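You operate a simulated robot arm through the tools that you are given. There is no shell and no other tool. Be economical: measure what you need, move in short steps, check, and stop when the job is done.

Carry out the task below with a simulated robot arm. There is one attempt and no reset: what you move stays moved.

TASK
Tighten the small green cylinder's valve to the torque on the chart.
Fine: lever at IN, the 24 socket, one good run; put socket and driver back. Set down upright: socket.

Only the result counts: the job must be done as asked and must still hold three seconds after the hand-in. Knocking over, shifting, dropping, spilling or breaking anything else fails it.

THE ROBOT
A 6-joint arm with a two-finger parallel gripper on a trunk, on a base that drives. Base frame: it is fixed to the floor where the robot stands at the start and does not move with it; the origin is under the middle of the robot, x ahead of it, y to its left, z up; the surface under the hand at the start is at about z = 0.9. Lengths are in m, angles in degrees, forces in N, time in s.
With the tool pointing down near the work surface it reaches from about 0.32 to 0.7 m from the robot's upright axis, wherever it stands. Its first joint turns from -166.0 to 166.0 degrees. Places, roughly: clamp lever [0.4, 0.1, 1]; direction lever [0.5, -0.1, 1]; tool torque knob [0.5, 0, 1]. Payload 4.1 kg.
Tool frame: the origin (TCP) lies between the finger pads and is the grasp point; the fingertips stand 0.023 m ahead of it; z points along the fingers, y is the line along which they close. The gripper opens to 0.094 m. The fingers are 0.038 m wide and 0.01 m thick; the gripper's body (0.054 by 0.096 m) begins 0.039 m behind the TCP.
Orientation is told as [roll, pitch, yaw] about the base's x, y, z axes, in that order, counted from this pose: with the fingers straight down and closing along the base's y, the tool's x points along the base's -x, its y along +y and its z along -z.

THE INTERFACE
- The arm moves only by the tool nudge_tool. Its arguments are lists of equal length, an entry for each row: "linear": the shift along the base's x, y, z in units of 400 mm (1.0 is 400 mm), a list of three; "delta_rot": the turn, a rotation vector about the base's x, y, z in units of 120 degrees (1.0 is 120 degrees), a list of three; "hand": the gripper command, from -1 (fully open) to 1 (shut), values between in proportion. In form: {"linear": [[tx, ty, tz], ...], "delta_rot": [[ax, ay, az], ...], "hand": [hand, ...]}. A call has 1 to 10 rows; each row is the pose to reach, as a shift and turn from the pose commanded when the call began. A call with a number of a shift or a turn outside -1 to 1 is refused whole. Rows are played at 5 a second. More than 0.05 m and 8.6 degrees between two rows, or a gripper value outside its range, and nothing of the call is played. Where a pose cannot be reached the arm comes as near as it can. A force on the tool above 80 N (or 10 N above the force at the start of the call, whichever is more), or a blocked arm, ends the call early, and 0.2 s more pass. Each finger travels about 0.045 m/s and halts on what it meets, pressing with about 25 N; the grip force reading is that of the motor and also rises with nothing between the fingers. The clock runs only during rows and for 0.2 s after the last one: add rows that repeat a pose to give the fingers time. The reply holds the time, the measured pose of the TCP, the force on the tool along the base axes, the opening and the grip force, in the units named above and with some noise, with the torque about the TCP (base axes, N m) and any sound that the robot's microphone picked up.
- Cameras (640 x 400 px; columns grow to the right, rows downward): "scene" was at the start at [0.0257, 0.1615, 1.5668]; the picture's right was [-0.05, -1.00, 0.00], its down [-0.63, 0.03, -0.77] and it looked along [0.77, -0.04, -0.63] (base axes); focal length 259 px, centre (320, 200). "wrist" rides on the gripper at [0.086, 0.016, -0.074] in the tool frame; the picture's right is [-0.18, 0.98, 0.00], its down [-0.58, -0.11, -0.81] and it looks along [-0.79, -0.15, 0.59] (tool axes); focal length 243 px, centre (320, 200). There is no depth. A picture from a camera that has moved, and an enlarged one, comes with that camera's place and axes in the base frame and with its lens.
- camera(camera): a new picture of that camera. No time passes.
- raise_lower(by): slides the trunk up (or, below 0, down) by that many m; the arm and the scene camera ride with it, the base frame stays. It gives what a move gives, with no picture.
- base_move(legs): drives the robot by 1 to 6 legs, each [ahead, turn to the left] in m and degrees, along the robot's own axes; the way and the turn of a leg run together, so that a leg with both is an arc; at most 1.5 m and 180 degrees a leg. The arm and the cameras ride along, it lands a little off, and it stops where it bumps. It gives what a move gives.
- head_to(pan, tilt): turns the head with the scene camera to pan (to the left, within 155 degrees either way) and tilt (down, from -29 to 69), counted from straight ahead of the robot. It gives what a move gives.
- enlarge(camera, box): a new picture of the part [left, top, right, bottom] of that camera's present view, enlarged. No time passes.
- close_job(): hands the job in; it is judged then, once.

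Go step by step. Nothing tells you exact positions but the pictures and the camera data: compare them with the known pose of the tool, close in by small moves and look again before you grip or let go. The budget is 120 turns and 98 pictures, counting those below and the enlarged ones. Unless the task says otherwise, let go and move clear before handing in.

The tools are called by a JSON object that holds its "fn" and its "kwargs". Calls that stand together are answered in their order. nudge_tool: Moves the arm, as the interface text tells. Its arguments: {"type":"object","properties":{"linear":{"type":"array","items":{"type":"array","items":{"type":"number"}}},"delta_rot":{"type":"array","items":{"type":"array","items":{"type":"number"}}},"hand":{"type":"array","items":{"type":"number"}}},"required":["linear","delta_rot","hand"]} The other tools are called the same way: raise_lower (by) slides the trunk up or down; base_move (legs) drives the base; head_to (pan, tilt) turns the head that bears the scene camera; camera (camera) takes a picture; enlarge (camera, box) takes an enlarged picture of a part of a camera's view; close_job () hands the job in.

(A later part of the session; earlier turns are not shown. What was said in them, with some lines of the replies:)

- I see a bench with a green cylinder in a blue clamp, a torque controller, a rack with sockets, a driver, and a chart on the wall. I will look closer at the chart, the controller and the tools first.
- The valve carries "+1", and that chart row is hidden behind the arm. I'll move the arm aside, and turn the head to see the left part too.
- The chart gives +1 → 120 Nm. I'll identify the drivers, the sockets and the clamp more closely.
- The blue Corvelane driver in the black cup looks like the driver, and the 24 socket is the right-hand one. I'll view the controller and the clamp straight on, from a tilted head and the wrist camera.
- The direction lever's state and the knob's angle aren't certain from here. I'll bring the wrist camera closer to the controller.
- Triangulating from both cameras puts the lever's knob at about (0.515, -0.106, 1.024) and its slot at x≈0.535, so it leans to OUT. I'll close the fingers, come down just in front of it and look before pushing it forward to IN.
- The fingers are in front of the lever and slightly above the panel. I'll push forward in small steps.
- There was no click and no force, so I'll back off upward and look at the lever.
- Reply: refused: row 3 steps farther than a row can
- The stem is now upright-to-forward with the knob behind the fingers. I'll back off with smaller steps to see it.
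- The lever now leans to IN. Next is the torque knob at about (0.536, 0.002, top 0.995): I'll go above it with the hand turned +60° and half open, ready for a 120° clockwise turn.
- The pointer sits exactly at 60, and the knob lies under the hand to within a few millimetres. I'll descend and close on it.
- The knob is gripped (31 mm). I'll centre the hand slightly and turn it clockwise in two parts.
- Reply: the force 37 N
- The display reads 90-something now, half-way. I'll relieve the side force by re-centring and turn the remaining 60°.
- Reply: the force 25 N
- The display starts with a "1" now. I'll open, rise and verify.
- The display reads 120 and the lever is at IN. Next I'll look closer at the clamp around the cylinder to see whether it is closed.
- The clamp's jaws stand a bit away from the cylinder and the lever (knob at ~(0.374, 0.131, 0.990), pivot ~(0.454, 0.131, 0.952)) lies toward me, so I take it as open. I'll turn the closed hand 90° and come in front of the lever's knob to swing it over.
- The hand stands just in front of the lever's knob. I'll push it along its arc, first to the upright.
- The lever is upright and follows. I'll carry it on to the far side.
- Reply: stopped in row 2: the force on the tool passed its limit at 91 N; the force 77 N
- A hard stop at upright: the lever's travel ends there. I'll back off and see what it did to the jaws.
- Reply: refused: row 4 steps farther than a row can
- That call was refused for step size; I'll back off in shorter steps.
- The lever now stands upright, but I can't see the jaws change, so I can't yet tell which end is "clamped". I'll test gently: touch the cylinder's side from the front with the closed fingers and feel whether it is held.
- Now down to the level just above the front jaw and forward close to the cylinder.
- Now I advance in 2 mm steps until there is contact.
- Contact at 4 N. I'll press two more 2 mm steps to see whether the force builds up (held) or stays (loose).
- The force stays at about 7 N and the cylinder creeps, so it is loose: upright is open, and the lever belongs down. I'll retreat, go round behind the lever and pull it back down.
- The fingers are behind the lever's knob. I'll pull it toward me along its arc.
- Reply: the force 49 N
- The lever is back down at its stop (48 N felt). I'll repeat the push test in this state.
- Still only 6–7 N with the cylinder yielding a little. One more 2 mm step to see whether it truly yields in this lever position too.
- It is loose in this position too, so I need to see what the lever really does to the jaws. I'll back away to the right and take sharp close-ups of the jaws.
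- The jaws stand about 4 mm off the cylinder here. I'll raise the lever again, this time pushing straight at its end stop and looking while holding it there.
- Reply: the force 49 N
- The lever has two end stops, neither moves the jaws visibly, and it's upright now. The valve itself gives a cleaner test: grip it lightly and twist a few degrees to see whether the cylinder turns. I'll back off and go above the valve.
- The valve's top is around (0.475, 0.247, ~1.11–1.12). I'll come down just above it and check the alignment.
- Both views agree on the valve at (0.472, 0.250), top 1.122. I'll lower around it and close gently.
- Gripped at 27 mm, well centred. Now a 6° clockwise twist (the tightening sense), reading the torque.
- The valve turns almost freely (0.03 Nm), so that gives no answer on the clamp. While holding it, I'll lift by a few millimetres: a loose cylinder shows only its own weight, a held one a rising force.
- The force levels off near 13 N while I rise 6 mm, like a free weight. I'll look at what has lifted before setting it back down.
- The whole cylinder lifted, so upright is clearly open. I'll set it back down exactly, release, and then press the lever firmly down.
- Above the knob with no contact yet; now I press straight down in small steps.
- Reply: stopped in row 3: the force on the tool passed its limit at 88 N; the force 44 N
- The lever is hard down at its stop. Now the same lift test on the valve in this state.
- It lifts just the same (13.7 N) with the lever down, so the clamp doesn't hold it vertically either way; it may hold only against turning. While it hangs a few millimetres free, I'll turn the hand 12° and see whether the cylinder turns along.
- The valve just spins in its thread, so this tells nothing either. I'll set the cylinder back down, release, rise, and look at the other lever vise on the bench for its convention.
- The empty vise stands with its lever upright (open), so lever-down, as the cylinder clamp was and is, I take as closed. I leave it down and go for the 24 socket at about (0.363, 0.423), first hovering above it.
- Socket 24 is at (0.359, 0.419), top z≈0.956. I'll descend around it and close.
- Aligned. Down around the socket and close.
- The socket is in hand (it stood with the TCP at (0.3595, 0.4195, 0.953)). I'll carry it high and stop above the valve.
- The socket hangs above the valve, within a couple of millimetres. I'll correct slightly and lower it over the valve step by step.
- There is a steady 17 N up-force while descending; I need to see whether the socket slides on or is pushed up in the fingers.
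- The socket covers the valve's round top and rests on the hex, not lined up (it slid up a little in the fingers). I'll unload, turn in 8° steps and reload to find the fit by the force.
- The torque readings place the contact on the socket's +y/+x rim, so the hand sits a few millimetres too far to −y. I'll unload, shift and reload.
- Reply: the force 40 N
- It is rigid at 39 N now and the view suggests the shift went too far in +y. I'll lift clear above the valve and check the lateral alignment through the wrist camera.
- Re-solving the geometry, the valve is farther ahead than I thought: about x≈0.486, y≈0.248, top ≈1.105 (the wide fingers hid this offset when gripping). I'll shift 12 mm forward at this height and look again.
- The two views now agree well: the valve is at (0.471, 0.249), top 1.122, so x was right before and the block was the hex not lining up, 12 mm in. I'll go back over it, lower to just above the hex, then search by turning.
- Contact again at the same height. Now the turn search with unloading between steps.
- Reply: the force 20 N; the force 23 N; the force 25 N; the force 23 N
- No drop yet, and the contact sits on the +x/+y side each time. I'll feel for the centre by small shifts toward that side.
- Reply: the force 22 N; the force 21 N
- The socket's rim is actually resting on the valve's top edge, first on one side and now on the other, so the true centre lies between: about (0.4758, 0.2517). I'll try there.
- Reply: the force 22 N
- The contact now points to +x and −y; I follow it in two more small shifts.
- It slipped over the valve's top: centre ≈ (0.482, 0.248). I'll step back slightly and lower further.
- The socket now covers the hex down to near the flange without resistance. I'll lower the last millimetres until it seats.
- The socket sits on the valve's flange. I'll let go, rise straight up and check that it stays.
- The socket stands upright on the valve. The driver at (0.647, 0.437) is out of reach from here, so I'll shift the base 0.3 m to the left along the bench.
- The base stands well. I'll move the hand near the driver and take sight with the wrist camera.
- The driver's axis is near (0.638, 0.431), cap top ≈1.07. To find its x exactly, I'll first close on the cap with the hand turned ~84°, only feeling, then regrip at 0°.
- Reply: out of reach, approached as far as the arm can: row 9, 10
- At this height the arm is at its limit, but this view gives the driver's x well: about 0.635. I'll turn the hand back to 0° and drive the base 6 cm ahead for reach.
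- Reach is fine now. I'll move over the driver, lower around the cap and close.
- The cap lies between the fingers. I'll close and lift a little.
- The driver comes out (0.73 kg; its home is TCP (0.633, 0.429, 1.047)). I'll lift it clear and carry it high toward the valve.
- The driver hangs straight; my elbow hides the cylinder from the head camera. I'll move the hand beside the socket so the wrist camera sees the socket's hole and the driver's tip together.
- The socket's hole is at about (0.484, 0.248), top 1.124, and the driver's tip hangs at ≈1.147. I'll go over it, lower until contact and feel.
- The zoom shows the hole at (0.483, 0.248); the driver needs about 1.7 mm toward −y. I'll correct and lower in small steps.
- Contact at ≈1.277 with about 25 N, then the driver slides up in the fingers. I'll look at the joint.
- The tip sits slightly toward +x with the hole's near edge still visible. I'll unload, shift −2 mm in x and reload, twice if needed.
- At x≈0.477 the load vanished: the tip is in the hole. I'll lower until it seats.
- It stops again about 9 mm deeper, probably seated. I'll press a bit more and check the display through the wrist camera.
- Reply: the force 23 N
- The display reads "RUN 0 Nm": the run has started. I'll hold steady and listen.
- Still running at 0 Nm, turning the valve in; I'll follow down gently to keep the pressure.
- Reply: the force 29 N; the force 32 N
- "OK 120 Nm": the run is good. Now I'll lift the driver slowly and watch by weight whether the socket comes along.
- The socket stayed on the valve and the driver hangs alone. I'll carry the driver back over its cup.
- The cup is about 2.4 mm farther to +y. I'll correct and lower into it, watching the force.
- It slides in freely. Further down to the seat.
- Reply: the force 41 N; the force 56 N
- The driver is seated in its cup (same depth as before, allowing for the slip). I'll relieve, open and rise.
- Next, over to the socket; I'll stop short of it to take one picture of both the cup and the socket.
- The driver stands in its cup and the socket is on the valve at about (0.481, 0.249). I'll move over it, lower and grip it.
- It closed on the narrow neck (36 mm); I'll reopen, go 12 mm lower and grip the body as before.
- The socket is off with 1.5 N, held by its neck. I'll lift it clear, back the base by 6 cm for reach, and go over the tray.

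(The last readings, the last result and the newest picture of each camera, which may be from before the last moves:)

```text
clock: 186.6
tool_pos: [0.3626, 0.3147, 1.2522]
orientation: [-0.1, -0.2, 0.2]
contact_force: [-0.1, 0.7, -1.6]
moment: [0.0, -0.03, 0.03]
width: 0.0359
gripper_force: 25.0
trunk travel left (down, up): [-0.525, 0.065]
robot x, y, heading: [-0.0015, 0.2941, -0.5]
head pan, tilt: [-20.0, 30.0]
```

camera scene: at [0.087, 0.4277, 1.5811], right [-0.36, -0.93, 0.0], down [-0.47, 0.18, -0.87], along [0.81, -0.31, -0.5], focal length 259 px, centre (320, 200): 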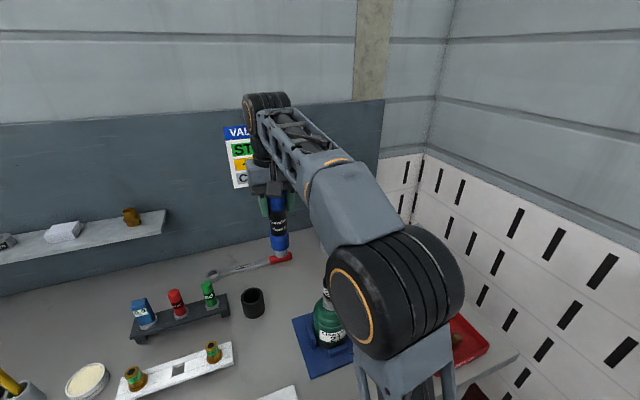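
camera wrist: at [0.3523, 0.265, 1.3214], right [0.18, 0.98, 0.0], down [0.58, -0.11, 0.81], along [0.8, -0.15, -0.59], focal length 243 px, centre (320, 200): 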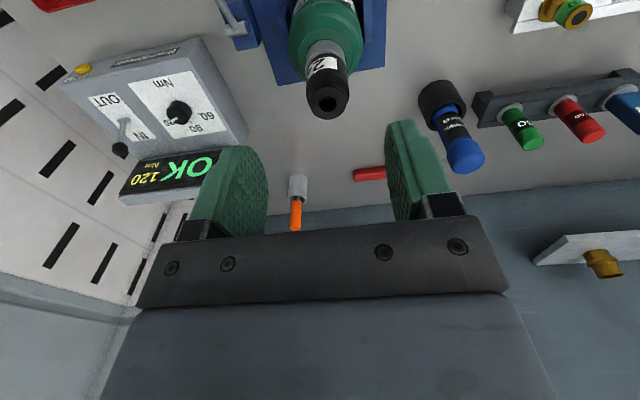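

{"fn": "nudge_tool", "kwargs": {"linear": [[0, 0.06, -0.04], [-0.005, 0.13, -0.1], [-0.01, 0.2, -0.18], [-0.013, 0.262, -0.27], [-0.013, 0.262, -0.36], [-0.013, 0.262, -0.44], [-0.013, 0.262, -0.48]], "delta_rot": [[0, 0, 0], [0, 0, 0], [0, 0, 0], [0, 0, 0], [0, 0, 0], [0, 0, 0], [0, 0, 0]], "hand": [1, 1, 1, 1, 1, 1, 1]}}

{"fn": "camera", "kwargs": {"camera": "wrist"}}

```text
clock: 188.2
tool_pos: [0.3579, 0.4196, 1.0584]
orientation: [0.0, -0.2, 0.2]
contact_force: [-0.6, -0.7, -1.1]
moment: [0.02, 0.02, -0.01]
width: 0.0357
gripper_force: 25.5
trunk travel left (down, up): [-0.525, 0.065]
robot x, y, heading: [-0.0034, 0.2972, -0.6]
head pan, tilt: [-20.0, 30.0]
```

```text
1 pictures are left
camera wrist: at [0.2705, 0.4343, 1.1329], right [0.18, 0.98, 0.0], down [0.58, -0.1, 0.81], along [0.8, -0.15, -0.59], focal length 243 px, centre (320, 200)
```

wrist: 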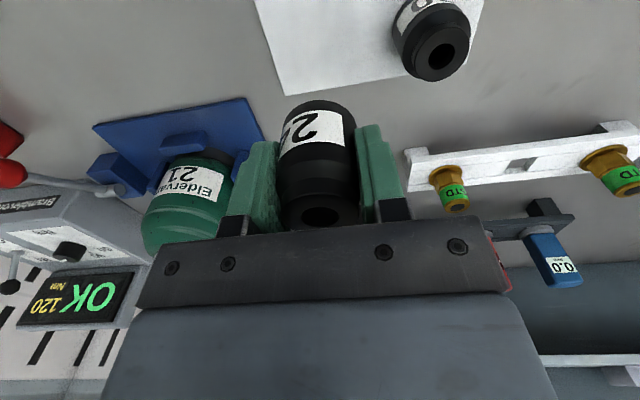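

The 24 socket hangs upright over its old place on the tray. I'll lower, with small steps at the end.

{"fn": "nudge_tool", "kwargs": {"linear": [[0, 0, -0.07], [0, 0, -0.14], [0, 0, -0.2], [0, 0, -0.24], [0, 0, -0.24]], "delta_rot": [[0, 0, 0], [0, 0, 0], [0, 0, 0], [0, 0, 0], [0, 0, 0]], "hand": [1, 1, 1, 1, 1]}}

{"fn": "nudge_tool", "kwargs": {"linear": [[0, 0, -0.006], [0, 0, -0.0125], [0, 0, -0.0125]], "delta_rot": [[0, 0, 0], [0, 0, 0], [0, 0, 0]], "hand": [1, 1, 1]}}

{"fn": "nudge_tool", "kwargs": {"linear": [[0, 0, -0.005], [0, 0, -0.01], [0, 0, -0.01]], "delta_rot": [[0, 0, 0], [0, 0, 0], [0, 0, 0]], "hand": [1, 1, 1]}}

```text
clock: 189.4
tool_pos: [0.3578, 0.419, 0.9611]
orientation: [0.0, -0.2, 0.2]
contact_force: [-0.3, -0.1, -1.7]
moment: [-0.01, 0.01, 0.0]
width: 0.0358
gripper_force: 25.2
trunk travel left (down, up): [-0.525, 0.065]
robot x, y, heading: [0.0, 0.2996, -0.7]
head pan, tilt: [-20.0, 30.0]
```

```text
clock: 190.2
tool_pos: [0.358, 0.4194, 0.9575]
orientation: [-0.1, -0.3, 0.4]
contact_force: [0.0, 0.4, -0.8]
moment: [0.01, -0.02, 0.0]
width: 0.0361
gripper_force: 24.7
trunk travel left (down, up): [-0.525, 0.065]
robot x, y, heading: [-0.0011, 0.2941, -0.8]
head pan, tilt: [-20.0, 30.0]
```

```text
clock: 191.0
tool_pos: [0.3582, 0.4197, 0.9533]
orientation: [-0.2, -0.2, 0.3]
contact_force: [-0.4, -0.4, -1.3]
moment: [0.03, -0.02, -0.01]
width: 0.0359
gripper_force: 25.0
trunk travel left (down, up): [-0.525, 0.065]
robot x, y, heading: [-0.0013, 0.2965, -0.8]
head pan, tilt: [-20.0, 30.0]
```

{"fn": "nudge_tool", "kwargs": {"linear": [[0, 0, -0.005], [0, 0, -0.01], [0, 0, -0.01]], "delta_rot": [[0, 0, 0], [0, 0, 0], [0, 0, 0]], "hand": [1, 1, 1]}}

{"fn": "nudge_tool", "kwargs": {"linear": [[0, 0, -0.004], [0, 0, -0.0075], [0, 0, -0.0075]], "delta_rot": [[0, 0, 0], [0, 0, 0], [0, 0, 0]], "hand": [1, 1, 1]}}

{"fn": "nudge_tool", "kwargs": {"linear": [[0, 0, -0.004], [0, 0, -0.0075], [0, 0, -0.0075]], "delta_rot": [[0, 0, 0], [0, 0, 0], [0, 0, 0]], "hand": [1, 1, 1]}}

```text
clock: 191.8
tool_pos: [0.3578, 0.4186, 0.9507]
orientation: [-0.2, -0.1, 0.3]
contact_force: [0.4, 0.0, -1.3]
moment: [0.01, 0.0, 0.04]
width: 0.0359
gripper_force: 25.1
trunk travel left (down, up): [-0.525, 0.065]
robot x, y, heading: [-0.0005, 0.2949, -0.9]
head pan, tilt: [-20.0, 30.0]
```

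```text
clock: 192.6
tool_pos: [0.3578, 0.4191, 0.9468]
orientation: [-0.2, -0.1, 0.3]
contact_force: [0.1, -0.2, -1.3]
moment: [-0.03, -0.02, 0.03]
width: 0.0357
gripper_force: 24.9
trunk travel left (down, up): [-0.525, 0.065]
robot x, y, heading: [-0.0012, 0.2953, -1.0]
head pan, tilt: [-20.0, 30.0]
```

```text
clock: 193.4
tool_pos: [0.3587, 0.4185, 0.943]
orientation: [0.0, -0.1, 0.3]
contact_force: [1.0, 0.6, -1.9]
moment: [0.0, 0.03, 0.02]
width: 0.0358
gripper_force: 25.2
trunk travel left (down, up): [-0.525, 0.065]
robot x, y, heading: [-0.0004, 0.2949, -0.9]
head pan, tilt: [-20.0, 30.0]
```

{"fn": "nudge_tool", "kwargs": {"linear": [[0, 0, -0.003], [0, 0, -0.006], [0, 0, -0.006]], "delta_rot": [[0, 0, 0], [0, 0, 0], [0, 0, 0]], "hand": [1, 1, 1]}}

{"fn": "nudge_tool", "kwargs": {"linear": [[0, 0, -0.003], [0, 0, -0.006], [0, 0, -0.006]], "delta_rot": [[0, 0, 0], [0, 0, 0], [0, 0, 0]], "hand": [1, 1, 1]}}

{"fn": "nudge_tool", "kwargs": {"linear": [[0, 0, -0.003], [0, 0, -0.005], [0, 0, -0.005]], "delta_rot": [[0, 0, 0], [0, 0, 0], [0, 0, 0]], "hand": [1, 1, 1]}}

```text
clock: 194.2
tool_pos: [0.358, 0.4191, 0.9425]
orientation: [0.0, -0.3, 0.2]
contact_force: [0.2, -1.5, 19.3]
moment: [0.11, 0.3, 0.0]
width: 0.036
gripper_force: 24.8
trunk travel left (down, up): [-0.525, 0.065]
robot x, y, heading: [-0.001, 0.2969, -0.9]
head pan, tilt: [-20.0, 30.0]
```

```text
clock: 195.0
tool_pos: [0.3574, 0.4187, 0.9375]
orientation: [-0.1, -0.1, 0.4]
contact_force: [1.0, -0.4, 8.2]
moment: [0.18, -0.1, -0.03]
width: 0.0357
gripper_force: 24.8
trunk travel left (down, up): [-0.525, 0.065]
robot x, y, heading: [-0.0007, 0.2916, -1.2]
head pan, tilt: [-20.0, 30.0]
```

```text
clock: 195.8
tool_pos: [0.3588, 0.4182, 0.9379]
orientation: [-0.1, -0.2, 0.4]
contact_force: [-1.3, -1.3, 18.0]
moment: [0.19, -0.01, -0.01]
width: 0.036
gripper_force: 24.8
trunk travel left (down, up): [-0.525, 0.065]
robot x, y, heading: [-0.0007, 0.2931, -0.7]
head pan, tilt: [-20.0, 30.0]
```

The socket rests on the tray. I'll relieve slightly, open, and rise straight up.

{"fn": "nudge_tool", "kwargs": {"linear": [[0, 0, 0.004], [0, 0, 0.004], [0, 0, 0.004], [0, 0, 0.004], [0, 0, 0.004]], "delta_rot": [[0, 0, 0], [0, 0, 0], [0, 0, 0], [0, 0, 0], [0, 0, 0]], "hand": [1, -0.3, -0.3, -0.3, -0.3]}}

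{"fn": "nudge_tool", "kwargs": {"linear": [[0, 0, 0.05], [0, 0, 0.13], [0, 0, 0.23], [0, 0, 0.33], [0, 0, 0.43], [0, 0, 0.53], [0, 0, 0.63], [0.05, -0.06, 0.7], [0.1, -0.12, 0.75]], "delta_rot": [[0, 0, 0], [0, 0, 0], [0, 0, 0], [0, 0, 0], [0, 0, 0], [0, 0, 0], [0, 0, 0], [0, 0, 0], [0, 0, 0]], "hand": [-0.3, -0.3, -0.3, -0.3, -0.3, -0.3, -0.3, -0.3, -0.3]}}

{"fn": "head_to", "kwargs": {"pan": 0, "tilt": 42}}

{"fn": "camera", "kwargs": {"camera": "scene"}}

```text
clock: 197.0
tool_pos: [0.3571, 0.4192, 0.9392]
orientation: [-0.1, -0.3, 0.2]
contact_force: [0.5, -0.6, 0.0]
moment: [-0.03, -0.02, -0.02]
width: 0.0612
gripper_force: 0.0
trunk travel left (down, up): [-0.525, 0.065]
robot x, y, heading: [-0.0043, 0.2984, -1.1]
head pan, tilt: [-20.0, 30.0]
```

```text
clock: 199.0
tool_pos: [0.3999, 0.373, 1.2372]
orientation: [-0.1, 0.0, 0.2]
contact_force: [0.2, 0.5, 0.1]
moment: [-0.01, 0.04, -0.01]
width: 0.0613
gripper_force: 0.1
trunk travel left (down, up): [-0.525, 0.065]
robot x, y, heading: [0.0001, 0.2933, -0.9]
head pan, tilt: [-20.0, 30.0]
```

```text
clock: 199.8
tool_pos: [0.3981, 0.3719, 1.2366]
orientation: [-0.1, -0.2, 0.3]
contact_force: [0.3, -0.2, -0.1]
moment: [0.0, 0.01, 0.02]
width: 0.0613
gripper_force: 0.1
trunk travel left (down, up): [-0.525, 0.065]
robot x, y, heading: [-0.0027, 0.2943, -0.9]
head pan, tilt: [0.0, 42.0]
```

```text
0 pictures are left
camera scene: at [0.0249, 0.4592, 1.5629], right [-0.02, -1.0, 0.0], down [-0.67, 0.01, -0.74], along [0.74, -0.01, -0.67], focal length 259 px, centre (320, 200)
```

scene: 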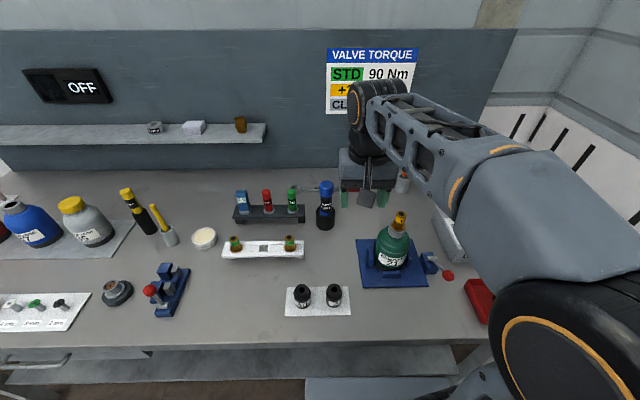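

The last picture shows both sockets upright on the tray, the driver in its cup, the cylinder in its clamp and the hand clear. The display read "OK 120 Nm" after the run, so I'm handing in.

{"fn": "close_job", "kwargs": {}}

```text
The job is handed in.
```

I tightened the green cylinder's +1 valve to the chart's 120 Nm with the lever at IN and the 24 socket. It took one run, which ended with "OK 120 Nm" on the display. The socket is back upright on its tray and the driver is back in its cup.

Before the run I moved the clamp lever up and down, lifted the cylinder about 6 mm and turned its valve about 18° by hand. I did this to check whether the clamp held it, and it lifted freely in both lever positions. I ran the job with the clamp lever down, where I found it.
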